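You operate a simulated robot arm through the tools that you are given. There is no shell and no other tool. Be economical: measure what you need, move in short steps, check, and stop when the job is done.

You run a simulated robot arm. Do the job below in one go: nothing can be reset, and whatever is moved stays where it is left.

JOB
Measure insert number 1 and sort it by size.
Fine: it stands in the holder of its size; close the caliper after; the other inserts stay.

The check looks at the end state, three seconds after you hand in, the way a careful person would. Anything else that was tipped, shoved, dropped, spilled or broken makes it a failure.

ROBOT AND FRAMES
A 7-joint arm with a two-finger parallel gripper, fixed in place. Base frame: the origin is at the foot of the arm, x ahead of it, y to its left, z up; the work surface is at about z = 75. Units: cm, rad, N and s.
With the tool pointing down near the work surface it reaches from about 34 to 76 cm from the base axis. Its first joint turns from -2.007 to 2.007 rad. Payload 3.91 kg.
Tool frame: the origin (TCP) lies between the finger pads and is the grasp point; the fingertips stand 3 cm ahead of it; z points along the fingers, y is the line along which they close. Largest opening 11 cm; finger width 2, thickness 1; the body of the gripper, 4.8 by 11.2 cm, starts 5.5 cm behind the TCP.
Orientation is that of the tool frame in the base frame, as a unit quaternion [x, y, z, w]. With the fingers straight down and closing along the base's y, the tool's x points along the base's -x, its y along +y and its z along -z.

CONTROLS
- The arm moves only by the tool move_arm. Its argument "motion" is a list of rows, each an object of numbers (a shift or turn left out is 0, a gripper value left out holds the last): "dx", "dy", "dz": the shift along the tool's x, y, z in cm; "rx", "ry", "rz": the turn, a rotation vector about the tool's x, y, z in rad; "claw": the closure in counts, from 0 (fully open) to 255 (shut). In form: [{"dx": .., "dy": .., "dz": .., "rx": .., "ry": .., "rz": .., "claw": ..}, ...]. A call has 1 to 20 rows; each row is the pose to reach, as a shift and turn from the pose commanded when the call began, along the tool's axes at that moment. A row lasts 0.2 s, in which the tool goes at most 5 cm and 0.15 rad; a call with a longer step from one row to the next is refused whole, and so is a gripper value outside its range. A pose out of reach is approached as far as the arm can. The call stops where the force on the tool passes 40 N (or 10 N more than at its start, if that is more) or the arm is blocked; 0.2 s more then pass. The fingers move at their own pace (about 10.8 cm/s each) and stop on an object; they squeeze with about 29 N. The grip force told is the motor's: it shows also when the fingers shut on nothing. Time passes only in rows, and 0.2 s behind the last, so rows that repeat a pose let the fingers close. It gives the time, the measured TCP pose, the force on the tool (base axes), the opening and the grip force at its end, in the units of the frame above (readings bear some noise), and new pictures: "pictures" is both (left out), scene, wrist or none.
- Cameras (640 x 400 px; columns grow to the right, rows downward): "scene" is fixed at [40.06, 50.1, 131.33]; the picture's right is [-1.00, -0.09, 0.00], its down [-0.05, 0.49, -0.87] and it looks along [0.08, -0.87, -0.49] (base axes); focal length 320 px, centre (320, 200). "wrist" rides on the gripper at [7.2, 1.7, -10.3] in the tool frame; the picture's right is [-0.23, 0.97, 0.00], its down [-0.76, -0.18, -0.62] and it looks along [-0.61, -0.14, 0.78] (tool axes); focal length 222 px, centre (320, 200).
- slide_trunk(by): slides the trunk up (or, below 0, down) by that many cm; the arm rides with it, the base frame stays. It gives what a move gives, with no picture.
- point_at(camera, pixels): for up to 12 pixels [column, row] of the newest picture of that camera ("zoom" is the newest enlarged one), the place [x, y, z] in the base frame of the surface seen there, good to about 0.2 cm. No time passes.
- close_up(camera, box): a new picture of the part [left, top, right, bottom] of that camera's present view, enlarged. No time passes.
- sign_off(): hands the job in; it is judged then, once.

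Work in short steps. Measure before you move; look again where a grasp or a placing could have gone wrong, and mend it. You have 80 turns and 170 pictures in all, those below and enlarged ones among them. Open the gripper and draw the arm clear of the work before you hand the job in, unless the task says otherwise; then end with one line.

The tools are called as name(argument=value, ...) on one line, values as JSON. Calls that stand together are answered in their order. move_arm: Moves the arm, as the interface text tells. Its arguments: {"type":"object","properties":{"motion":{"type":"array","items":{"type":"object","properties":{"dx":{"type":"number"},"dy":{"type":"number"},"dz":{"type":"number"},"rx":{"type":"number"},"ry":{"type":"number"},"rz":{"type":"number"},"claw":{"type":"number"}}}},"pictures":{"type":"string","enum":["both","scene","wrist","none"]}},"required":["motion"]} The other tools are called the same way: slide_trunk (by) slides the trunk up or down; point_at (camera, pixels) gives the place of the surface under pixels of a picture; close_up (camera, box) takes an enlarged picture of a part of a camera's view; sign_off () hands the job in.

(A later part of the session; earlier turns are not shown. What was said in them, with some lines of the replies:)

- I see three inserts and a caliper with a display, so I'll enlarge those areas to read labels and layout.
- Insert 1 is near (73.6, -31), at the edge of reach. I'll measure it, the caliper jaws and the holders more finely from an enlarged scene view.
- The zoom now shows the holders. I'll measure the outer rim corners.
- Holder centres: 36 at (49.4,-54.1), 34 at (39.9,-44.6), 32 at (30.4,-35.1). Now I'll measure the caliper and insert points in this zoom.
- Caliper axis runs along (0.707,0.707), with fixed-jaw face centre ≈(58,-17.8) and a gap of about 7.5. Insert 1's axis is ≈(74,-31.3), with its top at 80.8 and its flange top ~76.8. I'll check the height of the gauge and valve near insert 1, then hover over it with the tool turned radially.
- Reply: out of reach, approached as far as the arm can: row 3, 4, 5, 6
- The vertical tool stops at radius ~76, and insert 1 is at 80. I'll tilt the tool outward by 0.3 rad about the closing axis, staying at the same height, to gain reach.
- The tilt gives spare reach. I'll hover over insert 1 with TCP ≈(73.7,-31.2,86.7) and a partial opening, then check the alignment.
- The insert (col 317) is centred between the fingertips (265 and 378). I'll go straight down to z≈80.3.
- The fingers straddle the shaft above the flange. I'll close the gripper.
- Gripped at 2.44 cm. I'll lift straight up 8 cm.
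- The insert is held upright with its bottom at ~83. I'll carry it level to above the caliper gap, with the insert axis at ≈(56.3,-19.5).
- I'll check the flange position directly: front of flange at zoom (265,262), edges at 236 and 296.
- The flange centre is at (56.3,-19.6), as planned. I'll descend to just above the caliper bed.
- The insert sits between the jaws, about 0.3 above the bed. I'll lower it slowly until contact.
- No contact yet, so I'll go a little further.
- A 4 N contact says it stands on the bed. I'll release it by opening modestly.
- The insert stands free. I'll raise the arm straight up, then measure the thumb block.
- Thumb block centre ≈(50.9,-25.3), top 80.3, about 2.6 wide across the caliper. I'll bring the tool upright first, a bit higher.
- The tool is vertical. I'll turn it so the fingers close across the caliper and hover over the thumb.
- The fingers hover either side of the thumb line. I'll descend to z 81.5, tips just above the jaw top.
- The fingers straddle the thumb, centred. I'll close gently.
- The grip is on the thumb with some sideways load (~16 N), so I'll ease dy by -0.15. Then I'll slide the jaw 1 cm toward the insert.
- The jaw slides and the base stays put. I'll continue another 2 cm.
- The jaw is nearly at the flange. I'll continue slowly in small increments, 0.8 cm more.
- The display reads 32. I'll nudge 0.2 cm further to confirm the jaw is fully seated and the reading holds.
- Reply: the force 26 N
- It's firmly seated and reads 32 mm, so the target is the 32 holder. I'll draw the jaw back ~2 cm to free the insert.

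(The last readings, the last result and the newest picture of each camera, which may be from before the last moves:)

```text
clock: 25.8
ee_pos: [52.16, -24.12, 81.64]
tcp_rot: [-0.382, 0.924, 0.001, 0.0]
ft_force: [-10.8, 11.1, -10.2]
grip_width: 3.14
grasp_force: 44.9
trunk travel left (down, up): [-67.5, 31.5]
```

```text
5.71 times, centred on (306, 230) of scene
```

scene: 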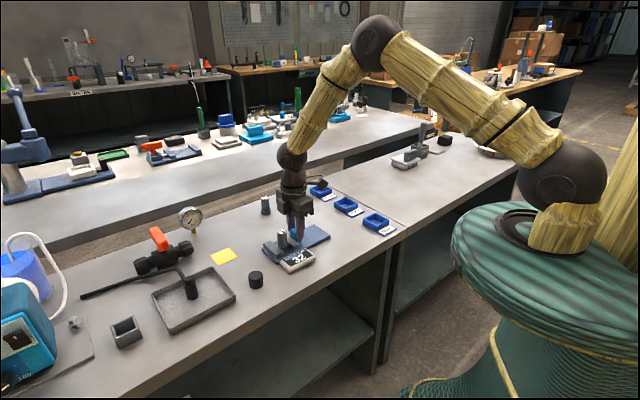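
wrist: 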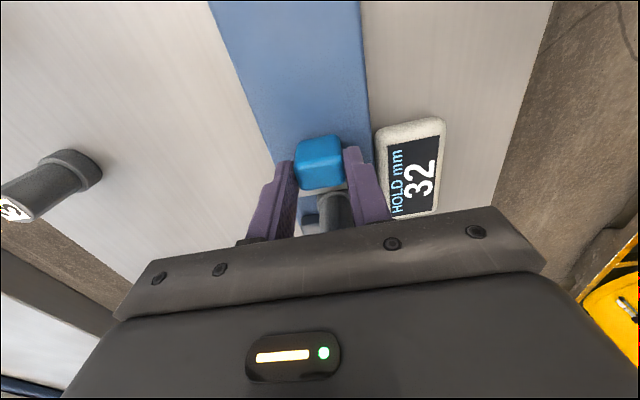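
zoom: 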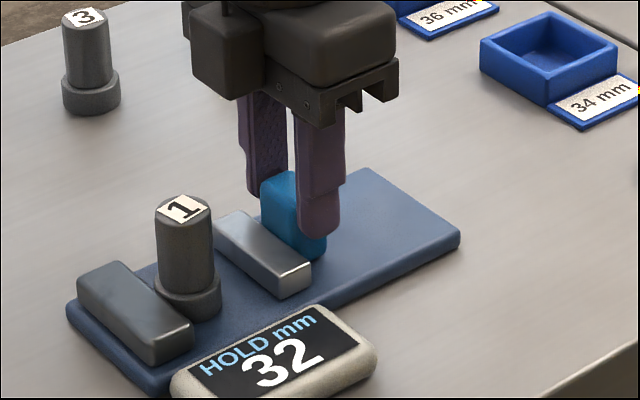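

The jaw is free with the insert standing. I'll release the thumb and rise.

move_arm(motion=[{"claw": 170}, {"claw": 130}, {"claw": 130}, {"dz": -3}, {"dz": -7}, {"dz": -10}, {"dz": -10}])

close_up(camera="scene", box=[260, 208, 340, 258])

point_at(camera="zoom", pixels=[[172, 190], [188, 320], [150, 305], [225, 305], [180, 260], [150, 240], [210, 240], [172, 172], [172, 206]])

```text
clock: 27.4
ee_pos: [52.31, -24.24, 91.68]
tcp_rot: [-0.382, 0.924, 0.0, 0.0]
ft_force: [-0.8, 0.2, -0.5]
grip_width: 5.39
grasp_force: 0.1
trunk travel left (down, up): [-67.5, 31.5]
```

scene: 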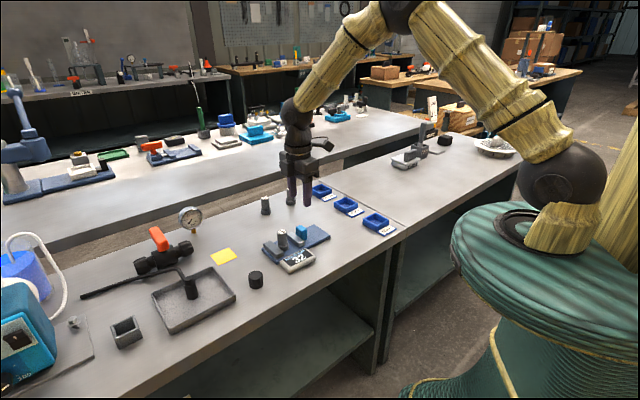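
wrist: 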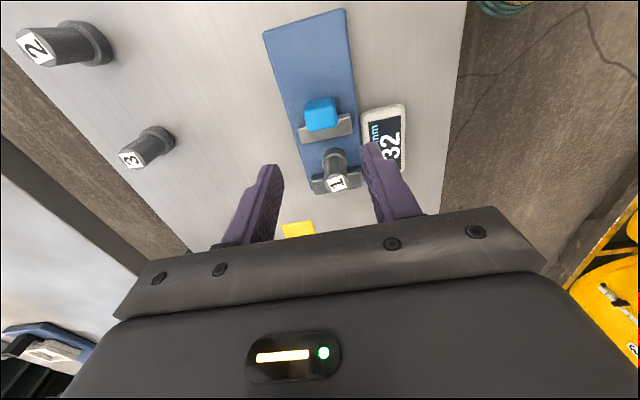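

```text
8.00 times, centred on (300, 233) of scene
```

zoom: 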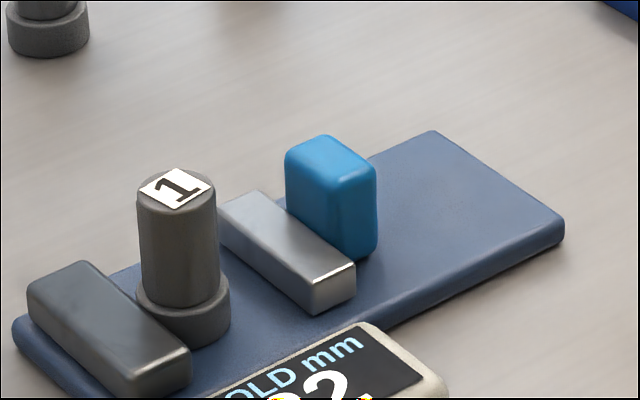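

```text
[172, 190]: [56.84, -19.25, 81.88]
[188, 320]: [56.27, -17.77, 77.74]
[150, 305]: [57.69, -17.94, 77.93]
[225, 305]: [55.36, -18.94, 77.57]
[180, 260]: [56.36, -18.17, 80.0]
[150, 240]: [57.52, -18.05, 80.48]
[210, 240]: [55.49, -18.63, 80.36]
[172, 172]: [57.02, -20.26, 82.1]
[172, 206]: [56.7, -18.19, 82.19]
```

The insert axis is at ≈(56.75,-19.3), still upright. I'll hover over it with the same yaw.

move_arm(motion=[{"dx": -3.3, "dy": 0.17, "dz": 0}, {"dx": -6.63, "dy": 0.35, "dz": 2}, {"dx": -6.63, "dy": 0.35, "dz": 5}, {"dx": -6.63, "dy": 0.35, "dz": 5}])

close_up(camera="scene", box=[240, 195, 352, 265])

```text
clock: 28.4
ee_pos: [56.8, -19.05, 86.49]
tcp_rot: [-0.382, 0.924, 0.0, 0.0]
ft_force: [-0.1, 0.5, 0.7]
grip_width: 5.42
grasp_force: 0.1
trunk travel left (down, up): [-67.5, 31.5]
```

scene: 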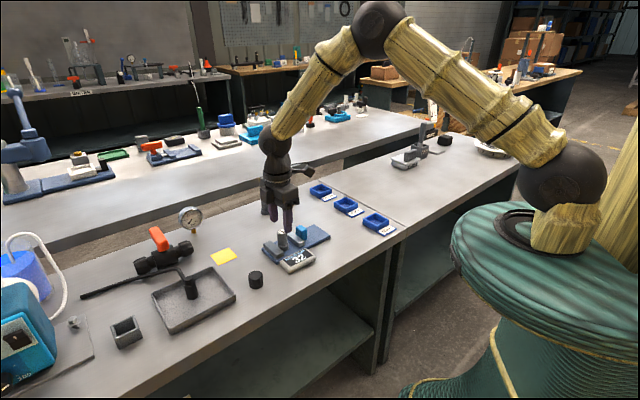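
wrist: 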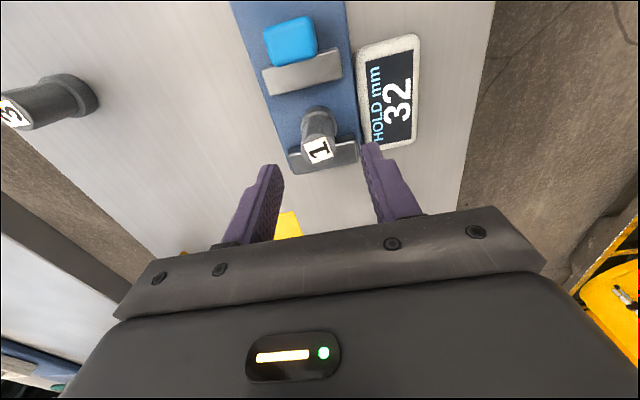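

```text
5.71 times, centred on (296, 230) of scene
```

zoom: 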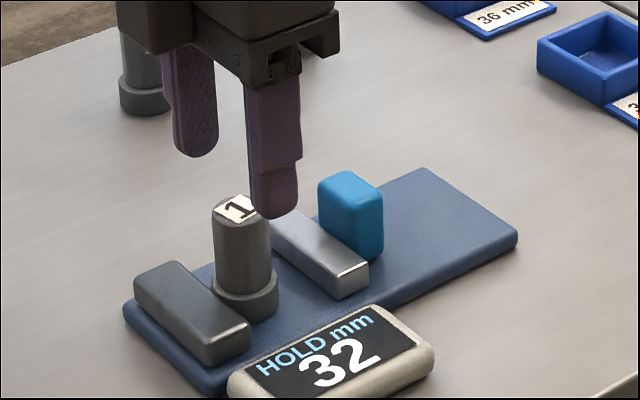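

It's centred (insert col 317, finger midpoint ~322). I'll descend to z ≈81.4.

move_arm(motion=[{"dy": -0.1, "dz": 2}, {"dy": -0.1, "dz": 3.8}, {"dy": -0.1, "dz": 5.1}, {"dy": -0.1, "dz": 5.1}])

close_up(camera="scene", box=[240, 195, 352, 265])

```text
clock: 29.4
ee_pos: [56.68, -19.23, 81.37]
tcp_rot: [-0.382, 0.924, -0.001, 0.0]
ft_force: [-0.1, -0.9, 0.8]
grip_width: 5.4
grasp_force: 0.1
trunk travel left (down, up): [-67.5, 31.5]
```

scene: 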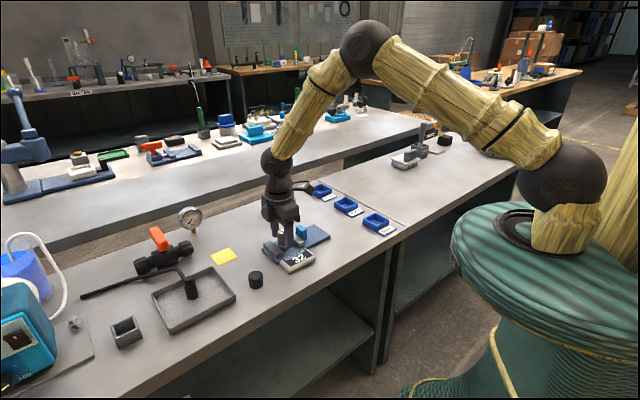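
wrist: 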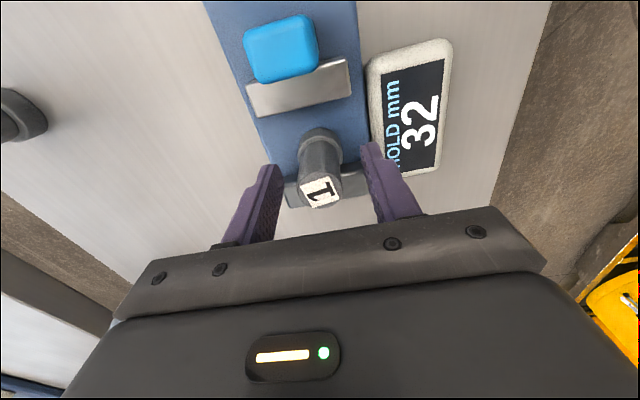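

```text
5.71 times, centred on (296, 230) of scene
```

zoom: 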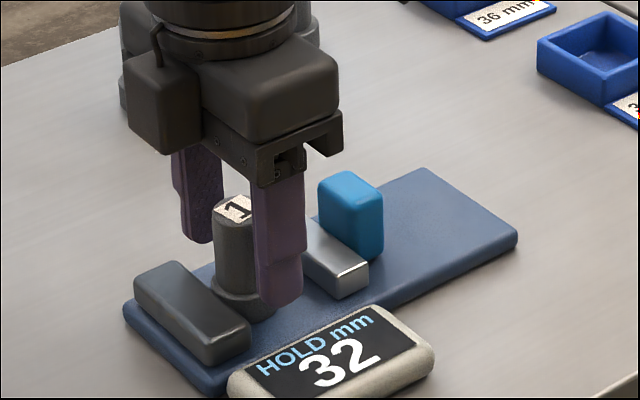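

The fingers straddle the insert's shaft. I'll close and lift 9 cm.

move_arm(motion=[{"claw": 160}, {"claw": 180}, {"claw": 255}, {"claw": 255}, {"claw": 255}, {"dz": -1}, {"dz": -3}, {"dz": -6}, {"dz": -9}, {"dz": -9}])

close_up(camera="scene", box=[240, 175, 352, 245])

```text
clock: 31.6
ee_pos: [56.87, -19.36, 90.33]
tcp_rot: [-0.381, 0.924, -0.001, 0.0]
ft_force: [0.2, -0.2, -0.2]
grip_width: 2.47
grasp_force: 29.2
trunk travel left (down, up): [-67.5, 31.5]
```

scene: 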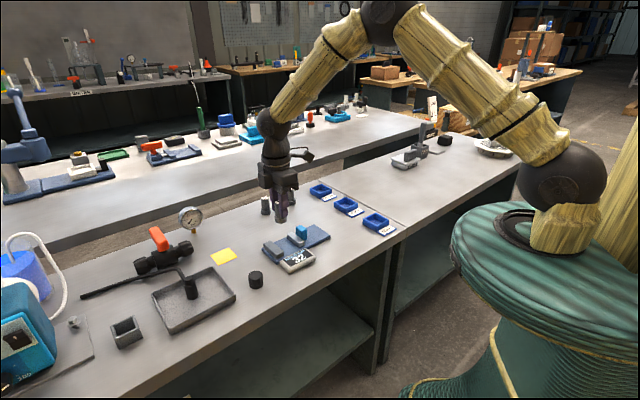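
wrist: 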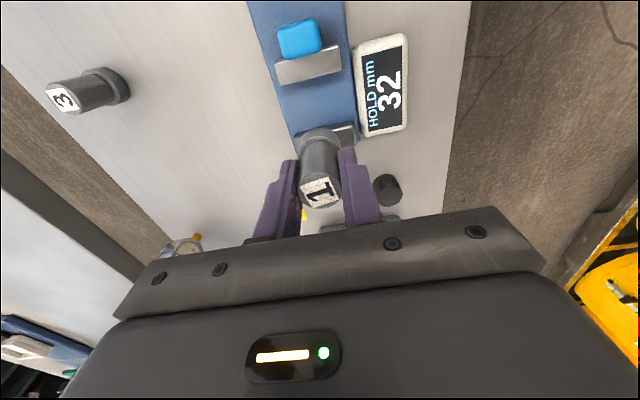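

```text
5.71 times, centred on (296, 210) of scene
```

zoom: 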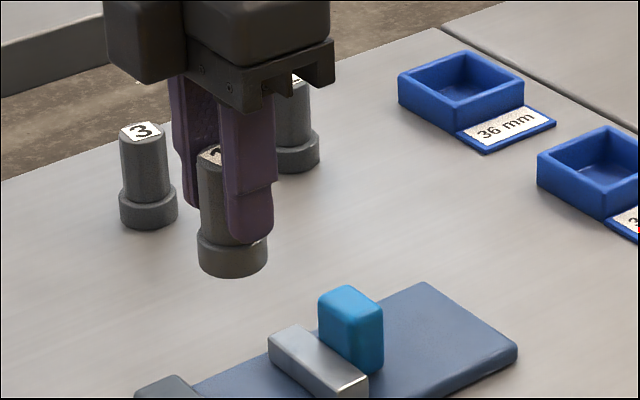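

Held. I'll carry it to above the 32 mm holder centre (30.45,-35.12).

move_arm(motion=[{"dx": 4.26, "dy": 1.07}, {"dx": 8.52, "dy": 2.13}, {"dx": 12.78, "dy": 3.2}, {"dx": 17.05, "dy": 4.26}, {"dx": 21.3, "dy": 5.33}, {"dx": 25.57, "dy": 6.4}, {"dx": 29.83, "dy": 7.46}, {"dx": 29.83, "dy": 7.46}, {"dx": 29.83, "dy": 7.46}])

close_up(camera="scene", box=[320, 170, 432, 240])

```text
clock: 33.6
ee_pos: [30.15, -34.82, 90.34]
tcp_rot: [-0.381, 0.924, 0.0, 0.0]
ft_force: [-0.4, -0.5, -0.1]
grip_width: 2.45
grasp_force: 29.6
trunk travel left (down, up): [-67.5, 31.5]
```

scene: 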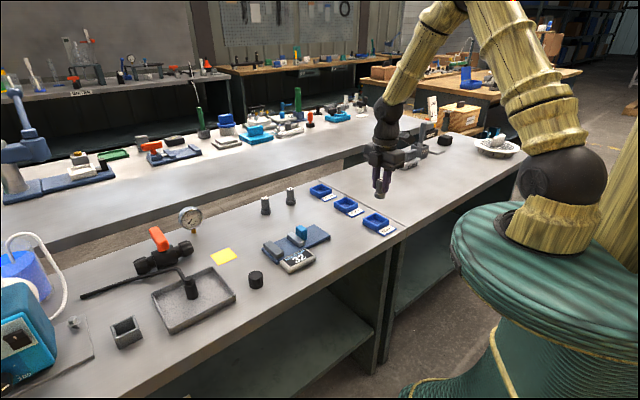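
wrist: 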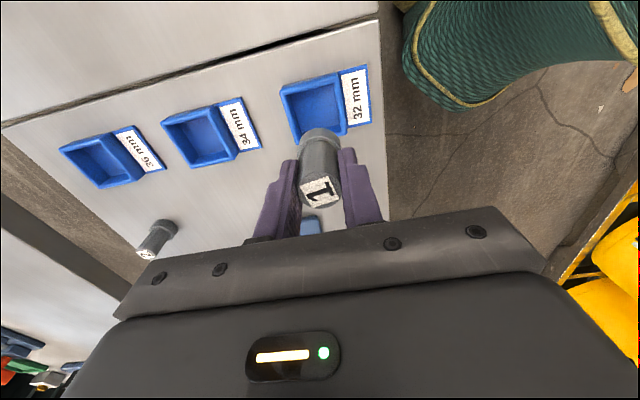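

```text
5.71 times, centred on (376, 205) of scene
```

zoom: 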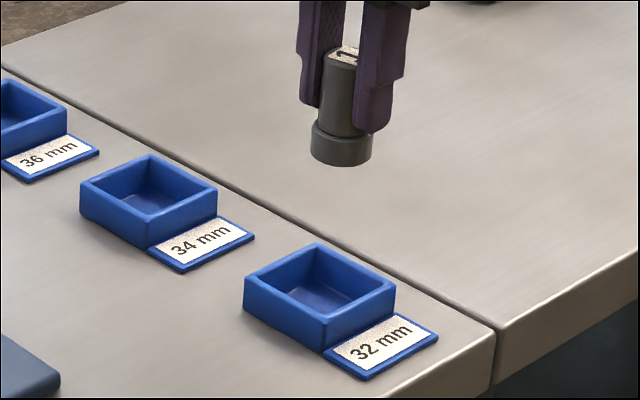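

I'll measure the flange's front point and the holder's inner corners to get the final offset.

point_at(camera="zoom", pixels=[[341, 150], [318, 146], [365, 148], [341, 132], [341, 100], [318, 251], [257, 283], [324, 313], [384, 285], [318, 292], [321, 242], [248, 281]])

```text
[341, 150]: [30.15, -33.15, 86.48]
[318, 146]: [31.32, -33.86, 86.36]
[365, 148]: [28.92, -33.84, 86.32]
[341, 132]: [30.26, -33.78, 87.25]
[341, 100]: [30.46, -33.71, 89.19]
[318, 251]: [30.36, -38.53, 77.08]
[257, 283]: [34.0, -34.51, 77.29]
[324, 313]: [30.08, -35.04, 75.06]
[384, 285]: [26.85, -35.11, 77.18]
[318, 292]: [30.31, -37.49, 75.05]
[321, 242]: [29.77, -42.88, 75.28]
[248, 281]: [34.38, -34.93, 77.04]
```

The insert axis is at about (30.0,-34.75), so I need dy ≈ -0.43. I'll correct that and descend to just above the rim.

move_arm(motion=[{"dy": -0.2, "dz": 2.5}, {"dy": -0.43, "dz": 5}, {"dy": -0.43, "dz": 6.7}, {"dy": -0.43, "dz": 6.7}])

close_up(camera="scene", box=[336, 190, 416, 240])

point_at(camera="zoom", pixels=[[316, 175], [290, 172], [345, 172], [316, 150], [316, 190]])

```text
clock: 34.6
ee_pos: [30.75, -35.35, 83.78]
tcp_rot: [-0.382, 0.924, 0.0, 0.0]
ft_force: [-0.4, 0.2, -0.7]
grip_width: 2.47
grasp_force: 28.9
trunk travel left (down, up): [-67.5, 31.5]
```

scene: 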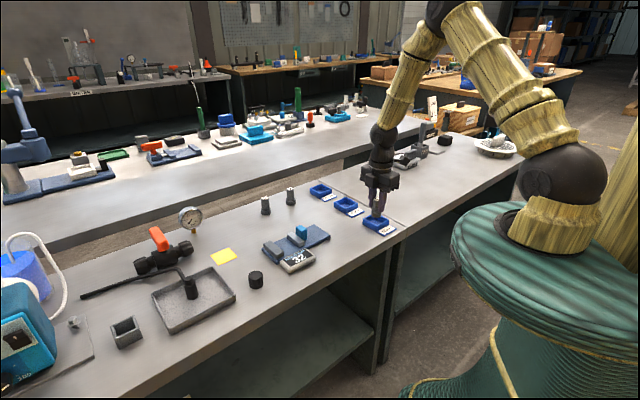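
wrist: 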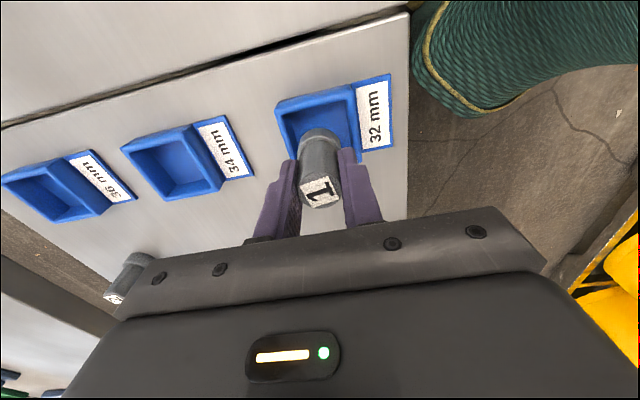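

```text
8.00 times, centred on (376, 215) of scene
```

zoom: 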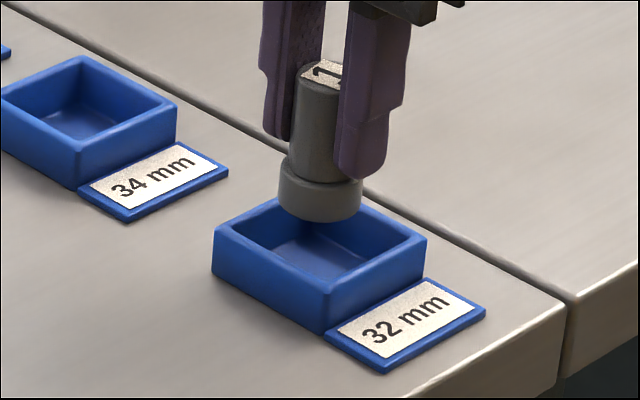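

```text
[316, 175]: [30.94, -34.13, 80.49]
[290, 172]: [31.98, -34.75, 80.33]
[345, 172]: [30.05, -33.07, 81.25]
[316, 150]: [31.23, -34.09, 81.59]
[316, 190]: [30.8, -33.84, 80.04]
```

The flange axis is now at (30.5,-35.3) against a holder centre of (30.42,-35.12), which is within clearance. With a small correction I'll lower it into the holder.

move_arm(motion=[{"dx": -0.05, "dy": 0.12, "dz": 0.8}, {"dx": -0.05, "dy": 0.12, "dz": 1.6}, {"dx": -0.05, "dy": 0.12, "dz": 2.4}, {"dx": -0.05, "dy": 0.12, "dz": 3.0}, {"dx": -0.05, "dy": 0.12, "dz": 3.2}, {"dx": -0.05, "dy": 0.12, "dz": 3.2}])

close_up(camera="scene", box=[336, 190, 416, 240])

```text
clock: 36.0
ee_pos: [30.73, -35.3, 80.53]
tcp_rot: [-0.382, 0.924, 0.0, 0.0]
ft_force: [-0.3, -0.5, -0.6]
grip_width: 2.46
grasp_force: 29.2
trunk travel left (down, up): [-67.5, 31.5]
```

scene: 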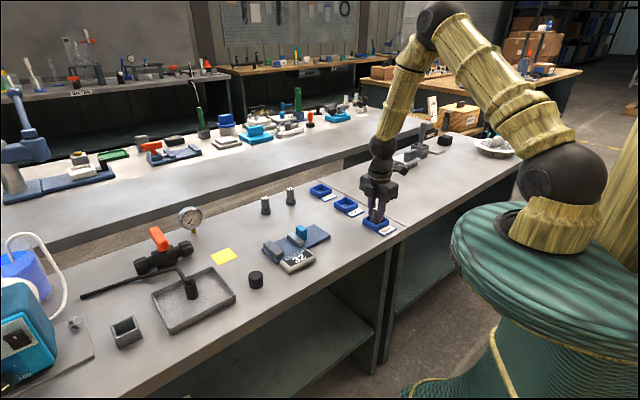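
wrist: 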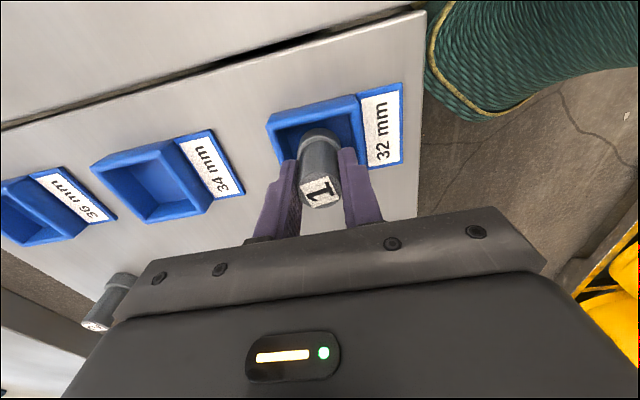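

```text
8.00 times, centred on (376, 215) of scene
```

zoom: 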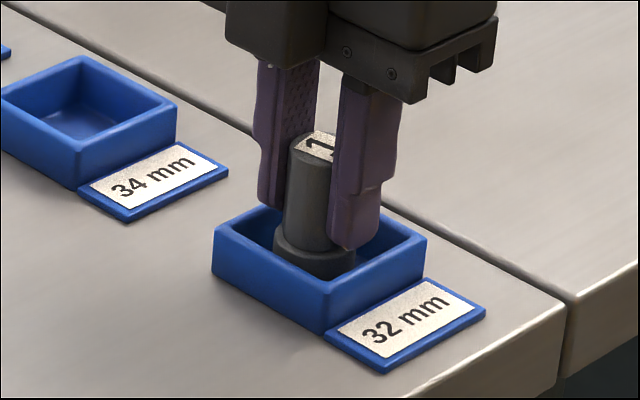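

It's in the holder with its bottom ~0.3 above the floor; the tips are just over the rim. I'll lower in 0.1 steps until touch.

move_arm(motion=[{"dz": 0.1}, {"dz": 0.2}, {"dz": 0.2}], pictures="none")

```text
clock: 36.8
ee_pos: [30.7, -35.24, 80.39]
tcp_rot: [-0.382, 0.924, 0.001, 0.001]
ft_force: [-0.1, 0.6, -1.2]
grip_width: 2.49
grasp_force: 29.0
trunk travel left (down, up): [-67.5, 31.5]
```

move_arm(motion=[{"dz": 0.05}, {"dz": 0.1}, {"dz": 0.1}], pictures="none")

close_up(camera="scene", box=[352, 200, 400, 230])

```text
clock: 37.6
ee_pos: [30.58, -35.24, 80.21]
tcp_rot: [-0.381, 0.924, 0.0, 0.0]
ft_force: [0.0, -0.6, 0.0]
grip_width: 2.53
grasp_force: 28.5
trunk travel left (down, up): [-67.5, 31.5]
```

```text
13.33 times, centred on (376, 215) of scene
```

zoom: 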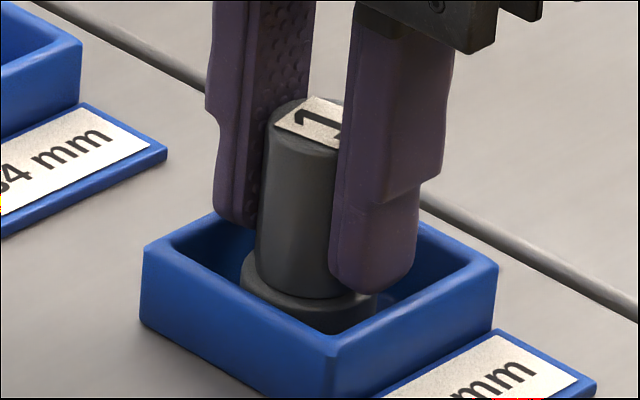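

The bottom is essentially at the floor. I'll release just slightly (to ~2.9) so the fingers don't push the holder walls, then rise.

move_arm(motion=[{"claw": 192}, {"claw": 188}, {"claw": 188}], pictures="none")

close_up(camera="scene", box=[352, 200, 400, 230])

```text
clock: 38.4
ee_pos: [30.69, -35.39, 80.13]
tcp_rot: [-0.382, 0.924, 0.0, 0.001]
ft_force: [-0.3, -0.6, 0.7]
grip_width: 2.88
grasp_force: 0.0
trunk travel left (down, up): [-67.5, 31.5]
```

```text
13.33 times, centred on (376, 215) of scene
```

zoom: 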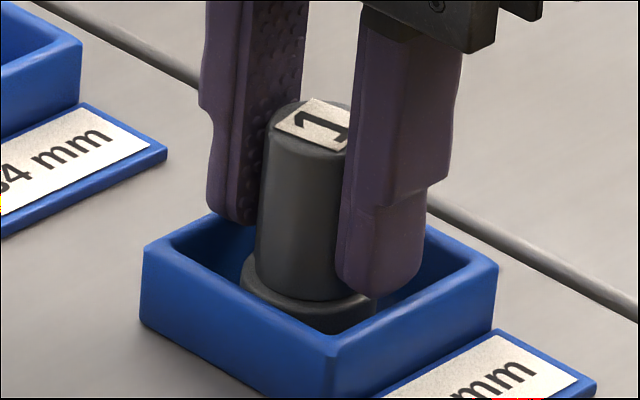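

It's released with no side force. I'll rise a little, open wider, then go well up.

move_arm(motion=[{"dz": -0.5, "claw": 184}, {"dz": -1.0, "claw": 165}, {"dz": -2, "claw": 140}, {"dz": -5, "claw": 130}, {"dz": -9}, {"dz": -12}, {"dz": -12}])

close_up(camera="scene", box=[336, 190, 416, 240])

close_up(camera="scene", box=[260, 208, 340, 258])

point_at(camera="zoom", pixels=[[328, 138], [290, 158], [372, 168], [342, 183], [262, 196], [350, 272]])

```text
clock: 40.0
ee_pos: [30.54, -35.51, 92.33]
tcp_rot: [-0.382, 0.924, 0.0, -0.001]
ft_force: [-0.7, -0.3, -0.1]
grip_width: 5.37
grasp_force: 0.0
trunk travel left (down, up): [-67.5, 31.5]
```

scene: 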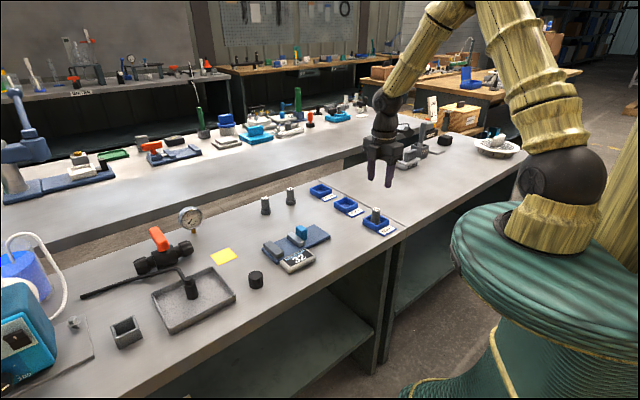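
wrist: 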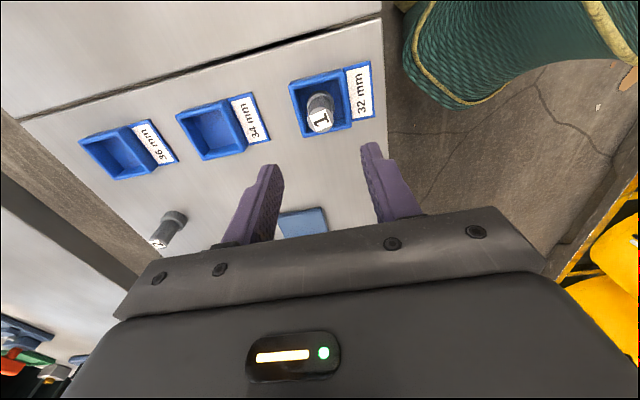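

```text
8.00 times, centred on (376, 215) of scene
```

zoom: 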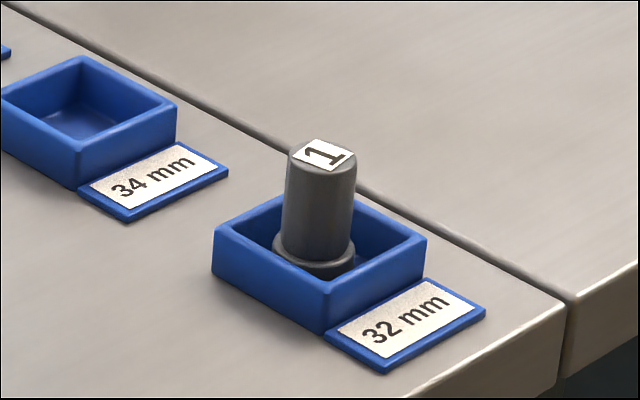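

```text
8.00 times, centred on (300, 233) of scene
```

zoom: 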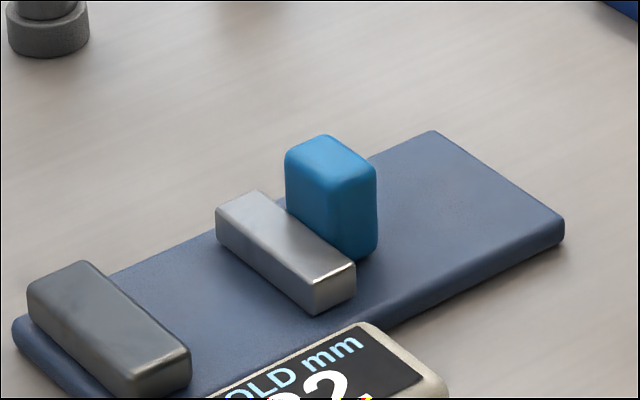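

```text
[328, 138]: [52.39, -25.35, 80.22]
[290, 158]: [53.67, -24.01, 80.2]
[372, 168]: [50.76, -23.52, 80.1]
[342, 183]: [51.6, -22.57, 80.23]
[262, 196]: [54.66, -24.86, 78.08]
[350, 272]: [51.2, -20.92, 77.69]
```

Insert 1 stands upright in the 32 mm holder. Next I'll go back above the thumb (centre ≈(52.1,-23.9)) to close the caliper.

move_arm(motion=[{"dx": -4.6, "dy": -1.45}, {"dx": -9.2, "dy": -2.9}, {"dx": -13.8, "dy": -4.35}, {"dx": -18.4, "dy": -5.8}, {"dx": -23.07, "dy": -7.23}, {"dx": -23.07, "dy": -7.23, "dz": 4}, {"dx": -23.07, "dy": -7.23, "dz": 4}])

close_up(camera="scene", box=[250, 185, 362, 255])

```text
clock: 41.6
ee_pos: [52.09, -23.89, 88.0]
tcp_rot: [-0.382, 0.924, 0.0, 0.0]
ft_force: [0.0, 0.2, 0.6]
grip_width: 5.37
grasp_force: 0.0
trunk travel left (down, up): [-67.5, 31.5]
```

scene: 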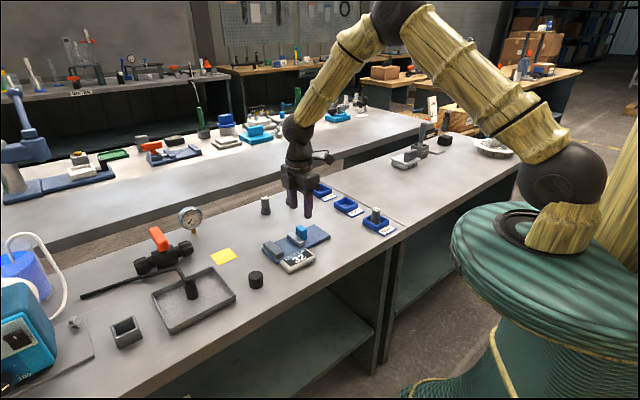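
wrist: 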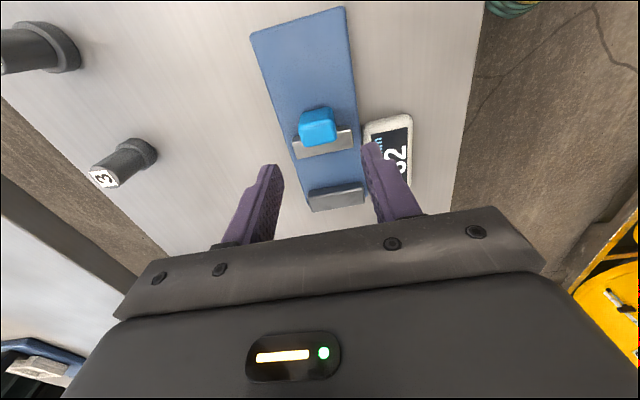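

```text
5.71 times, centred on (306, 220) of scene
```

zoom: 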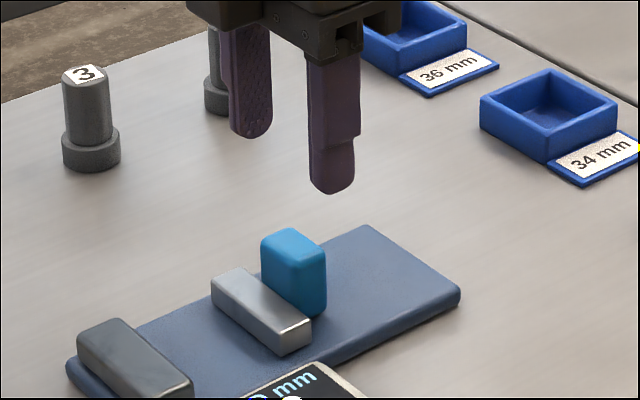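

Aligned. I'll descend and grip the thumb.

move_arm(motion=[{"dx": 0.1, "dy": -0.05, "dz": 3}, {"dx": 0.1, "dy": -0.05, "dz": 5}, {"dx": 0.1, "dy": -0.05, "dz": 6.5}, {"dx": 0.1, "dy": -0.05, "dz": 6.5, "claw": 150}, {"dx": 0.1, "dy": -0.05, "dz": 6.5, "claw": 180}, {"dx": 0.1, "dy": -0.05, "dz": 6.5, "claw": 195}, {"dx": 0.1, "dy": -0.05, "dz": 6.5, "claw": 255}, {"dx": 0.1, "dy": -0.05, "dz": 6.5, "claw": 255}], pictures="none")

close_up(camera="scene", box=[250, 195, 362, 265])

```text
clock: 43.4
ee_pos: [51.99, -24.26, 81.54]
tcp_rot: [-0.382, 0.924, -0.001, 0.001]
ft_force: [10.2, -8.8, -0.2]
grip_width: 3.17
grasp_force: 45.0
trunk travel left (down, up): [-67.5, 31.5]
```

```text
5.71 times, centred on (306, 230) of scene
```

zoom: 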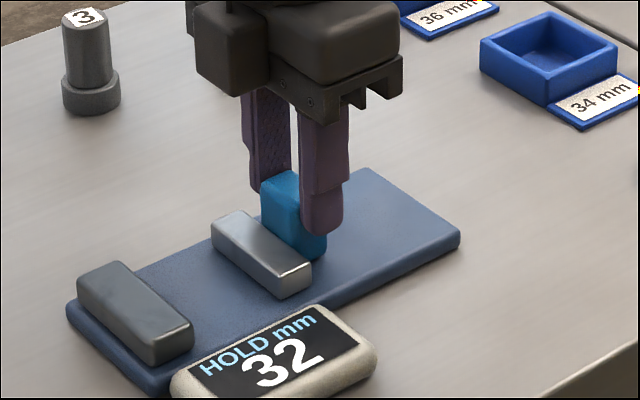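

Gripped. I'll slide the jaw toward the fixed jaw: 4.3 cm steadily first.

move_arm(motion=[{"dy": -0.1, "dx": -0.4}, {"dy": -0.1, "dx": -0.9}, {"dy": -0.1, "dx": -1.4}, {"dy": -0.1, "dx": -1.9}, {"dy": -0.1, "dx": -2.4}, {"dy": -0.1, "dx": -2.9}, {"dy": -0.1, "dx": -3.4}, {"dy": -0.1, "dx": -3.9}, {"dy": -0.1, "dx": -4.3}, {"dy": -0.1, "dx": -4.3}], pictures="none")

close_up(camera="scene", box=[250, 195, 362, 265])

```text
clock: 45.6
ee_pos: [55.17, -21.1, 81.63]
tcp_rot: [-0.382, 0.924, 0.001, -0.001]
ft_force: [-3.8, 3.0, -13.4]
grip_width: 3.16
grasp_force: 45.4
trunk travel left (down, up): [-67.5, 31.5]
```

```text
5.71 times, centred on (306, 230) of scene
```

zoom: 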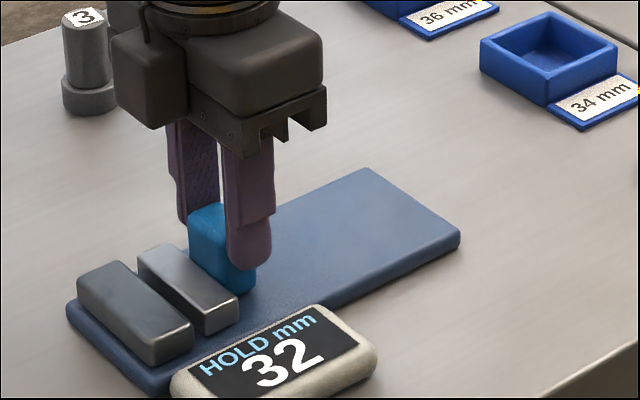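

A gap of about 0.7–1 cm remains. I'll continue slowly until contact.

move_arm(motion=[{"dx": -0.2}, {"dx": -0.4}, {"dx": -0.5}, {"dx": -0.6}, {"dx": -0.7}, {"dx": -0.8}, {"dx": -0.9}, {"dx": -1.0}, {"dx": -1.0}], pictures="none")

close_up(camera="scene", box=[250, 195, 362, 265])

```text
clock: 47.6
ee_pos: [55.65, -20.72, 81.62]
tcp_rot: [-0.381, 0.925, 0.001, -0.001]
ft_force: [-17.9, 0.0, -22.4]
grip_width: 3.14
grasp_force: 45.2
trunk travel left (down, up): [-67.5, 31.5]
```

```text
5.71 times, centred on (306, 230) of scene
```

zoom: 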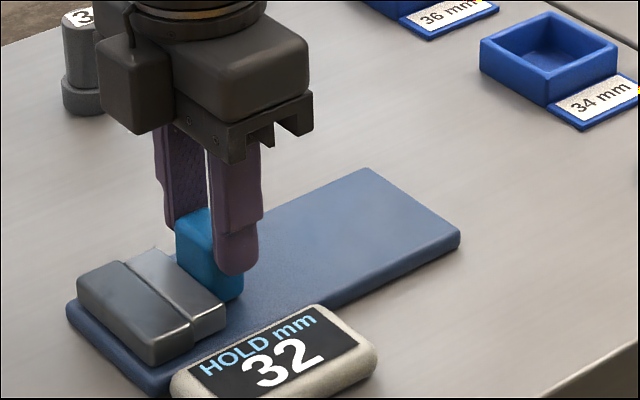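

The jaws look shut, with ~13 N resisting. I'll press a bit more and inspect.

move_arm(motion=[{"dx": -0.1}, {"dx": -0.2}, {"dx": -0.3}, {"dx": -0.3}], pictures="none")

close_up(camera="scene", box=[256, 230, 320, 270])

```text
clock: 48.6
ee_pos: [55.77, -20.52, 81.83]
tcp_rot: [-0.381, 0.924, 0.001, -0.002]
ft_force: [-26.5, -13.9, -14.1]
grip_width: 3.19
grasp_force: 45.6
trunk travel left (down, up): [-67.5, 31.5]
```

```text
10.00 times, centred on (288, 250) of scene
```

zoom: 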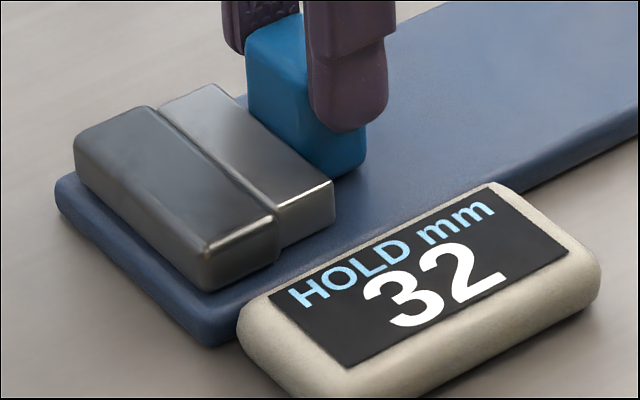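

The jaws are in contact. I'll ease off the overdrive by 0.3, release the thumb and rise.

move_arm(motion=[{"dx": 0.15}, {"dx": 0.3}, {"dx": 0.3, "claw": 180}, {"dx": 0.3, "claw": 130}, {"dx": 0.3, "claw": 130}, {"dx": 0.3, "dz": -3}, {"dx": 0.3, "dz": -7}, {"dx": 0.3, "dz": -11}, {"dx": 0.3, "dz": -15}, {"dx": 0.3, "dz": -15, "claw": 0}])

close_up(camera="scene", box=[256, 230, 320, 270])

close_up(camera="scene", box=[210, 170, 410, 295])

```text
clock: 50.8
ee_pos: [55.54, -20.65, 96.73]
tcp_rot: [-0.382, 0.924, 0.0, 0.0]
ft_force: [0.0, 0.0, 0.0]
grip_width: 11.01
grasp_force: 0.0
trunk travel left (down, up): [-67.5, 31.5]
```

scene: 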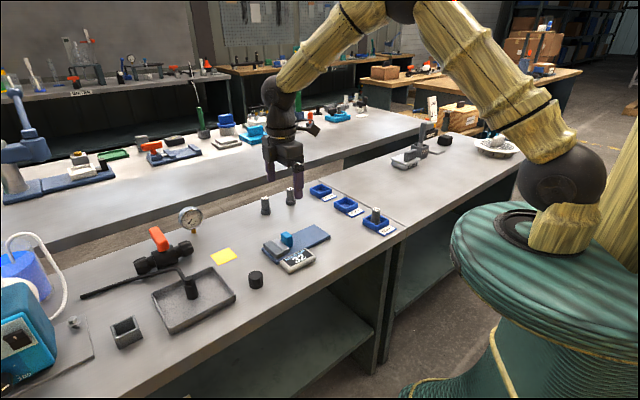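
wrist: 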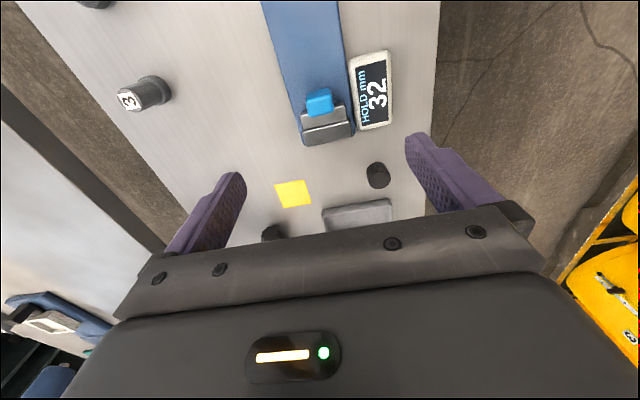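

```text
10.00 times, centred on (288, 250) of scene
```

zoom: 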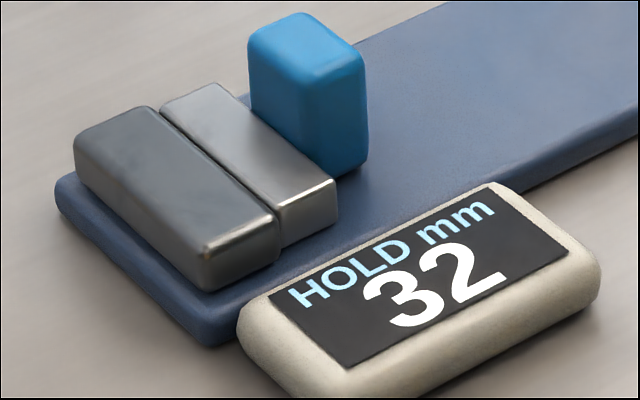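

```text
3.20 times, centred on (310, 232) of scene
```

zoom: 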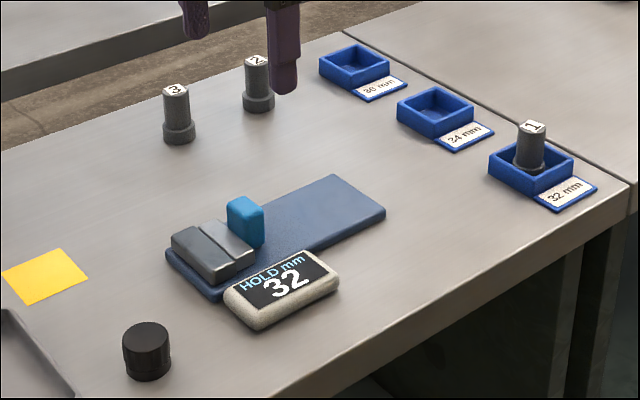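

Releasing left a hairline gap between the jaws. I'll push the thumb from behind with shut fingers so release can't drag it; first I'll measure the thumb and the gap.

close_up(camera="scene", box=[256, 225, 320, 265])

point_at(camera="zoom", pixels=[[298, 66], [255, 90], [360, 104], [325, 130], [345, 160], [365, 180], [195, 137], [330, 232], [150, 163], [260, 262]])

```text
10.00 times, centred on (288, 245) of scene
```

zoom: 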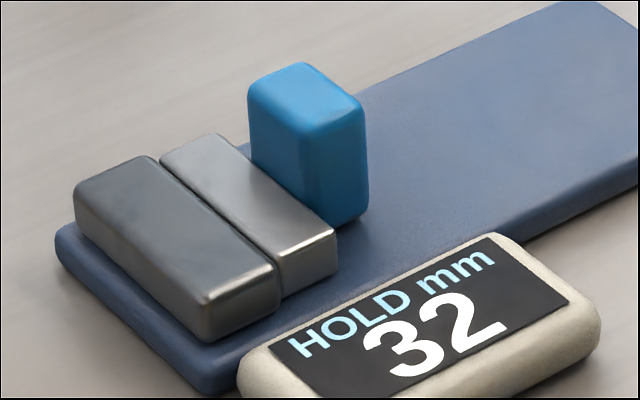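

```text
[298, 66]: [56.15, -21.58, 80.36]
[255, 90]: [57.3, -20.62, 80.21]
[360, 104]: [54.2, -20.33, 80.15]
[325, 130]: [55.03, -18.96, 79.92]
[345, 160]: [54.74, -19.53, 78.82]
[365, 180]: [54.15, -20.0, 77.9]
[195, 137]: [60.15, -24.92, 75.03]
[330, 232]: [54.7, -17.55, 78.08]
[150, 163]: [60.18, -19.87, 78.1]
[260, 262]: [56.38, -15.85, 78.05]
```

Thumb back face is at about (55.1,-21). I'll shut the fingers, move 3.3 cm back and descend behind the thumb.

move_arm(motion=[{"dx": 1.6, "dy": 0.05, "claw": 255}, {"dx": 3.3, "dy": 0.1, "claw": 255}, {"dx": 3.3, "dy": 0.1, "dz": 4}, {"dx": 3.3, "dy": 0.1, "dz": 8}, {"dx": 3.3, "dy": 0.1, "dz": 12}, {"dx": 3.3, "dy": 0.1, "dz": 14.5}, {"dx": 3.3, "dy": 0.1, "dz": 16}, {"dx": 3.3, "dy": 0.1, "dz": 16}], pictures="none")

close_up(camera="scene", box=[250, 205, 346, 265])

```text
clock: 52.6
ee_pos: [53.34, -22.87, 80.77]
tcp_rot: [-0.382, 0.924, 0.0, 0.0]
ft_force: [0.2, -0.3, 0.4]
grip_width: 0.02
grasp_force: 29.2
trunk travel left (down, up): [-67.5, 31.5]
```

```text
6.67 times, centred on (298, 235) of scene
```

zoom: 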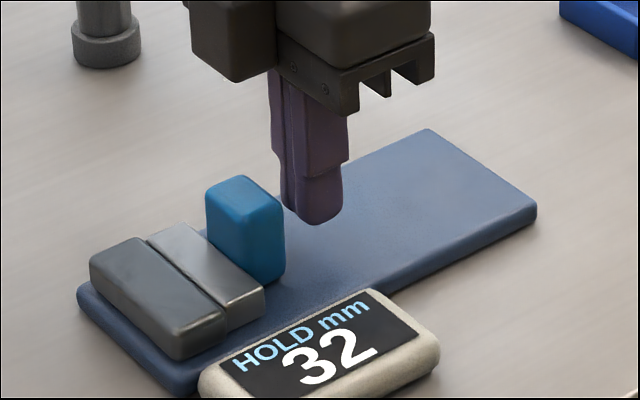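

The fingers are behind the thumb, about 1.3 cm off. I'll push forward slowly.

move_arm(motion=[{"dx": -0.5}, {"dx": -1.0}, {"dx": -1.2}, {"dx": -1.4}, {"dx": -1.6}, {"dx": -1.8}, {"dx": -1.8}], pictures="none")

close_up(camera="scene", box=[256, 225, 320, 265])

```text
clock: 54.2
ee_pos: [54.28, -21.95, 80.73]
tcp_rot: [-0.381, 0.925, 0.0, -0.002]
ft_force: [-27.2, -20.9, 1.9]
grip_width: 0.0
grasp_force: 29.2
trunk travel left (down, up): [-67.5, 31.5]
```

```text
10.00 times, centred on (288, 245) of scene
```

zoom: 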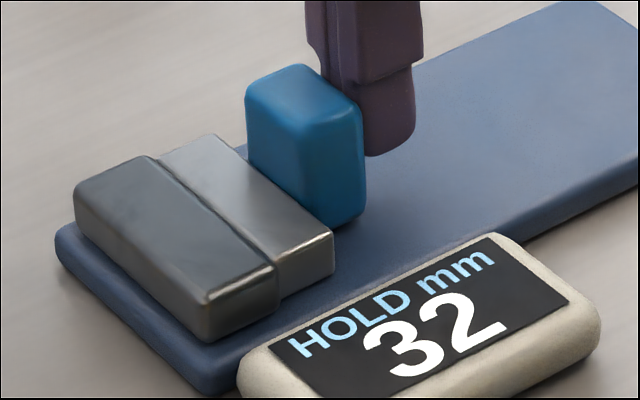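

The jaws are touching, with 34 N at the stop. I'll back straight off along the rail and look again.

move_arm(motion=[{"dx": 0.3}, {"dx": 0.8}, {"dx": 1.5}, {"dx": 2.0}, {"dx": 2.0, "dz": -4}, {"dx": 2.0, "dz": -8}, {"dx": 2.0, "dz": -12}, {"dx": 2.0, "dz": -16}, {"dx": 2.0, "dz": -16, "claw": 0}, {"dx": 2.0, "dz": -16, "claw": 0}])

close_up(camera="scene", box=[256, 225, 320, 265])

```text
clock: 56.4
ee_pos: [53.42, -22.75, 96.84]
tcp_rot: [-0.382, 0.924, 0.0, 0.001]
ft_force: [0.8, 0.8, -0.3]
grip_width: 11.0
grasp_force: 0.1
trunk travel left (down, up): [-67.5, 31.5]
```

scene: 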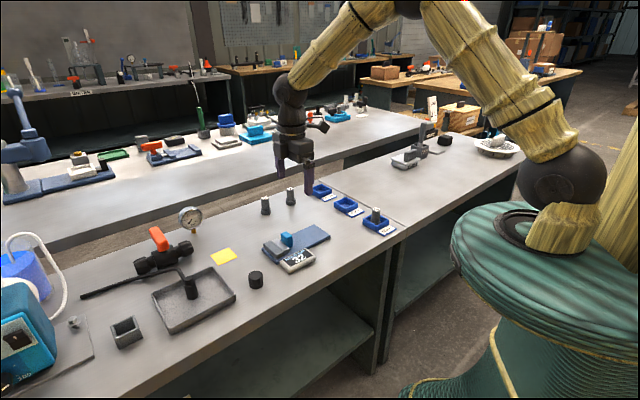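
wrist: 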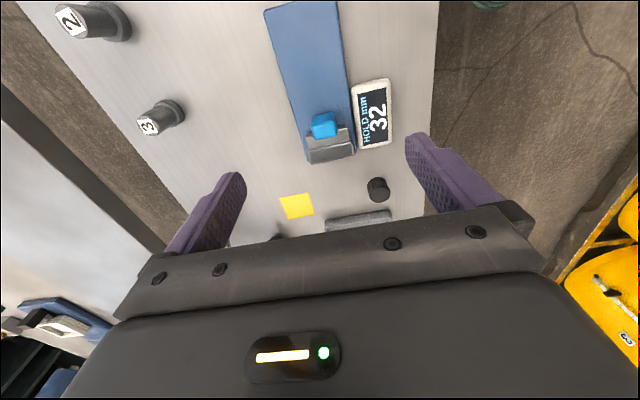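

```text
10.00 times, centred on (288, 245) of scene
```

zoom: 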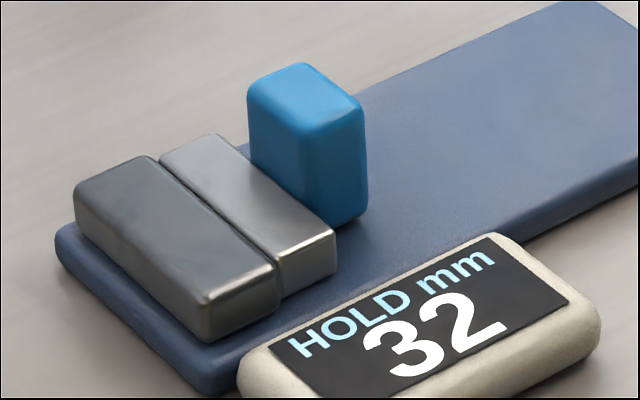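

The jaw settles at the same spot as before, so that is its closed stop (it only gave slightly under load). Insert 1 stands in the 32 mm holder, inserts 2 and 3 are untouched, and the gripper is open and clear at z 97. I'm handing in.

sign_off()

```text
The job is handed in.
```

Insert 1 measured 32 mm and stands upright in the 32 mm holder; inserts 2 and 3 were not touched, and the caliper is closed apart from a hairline gap at what looks like its end stop.
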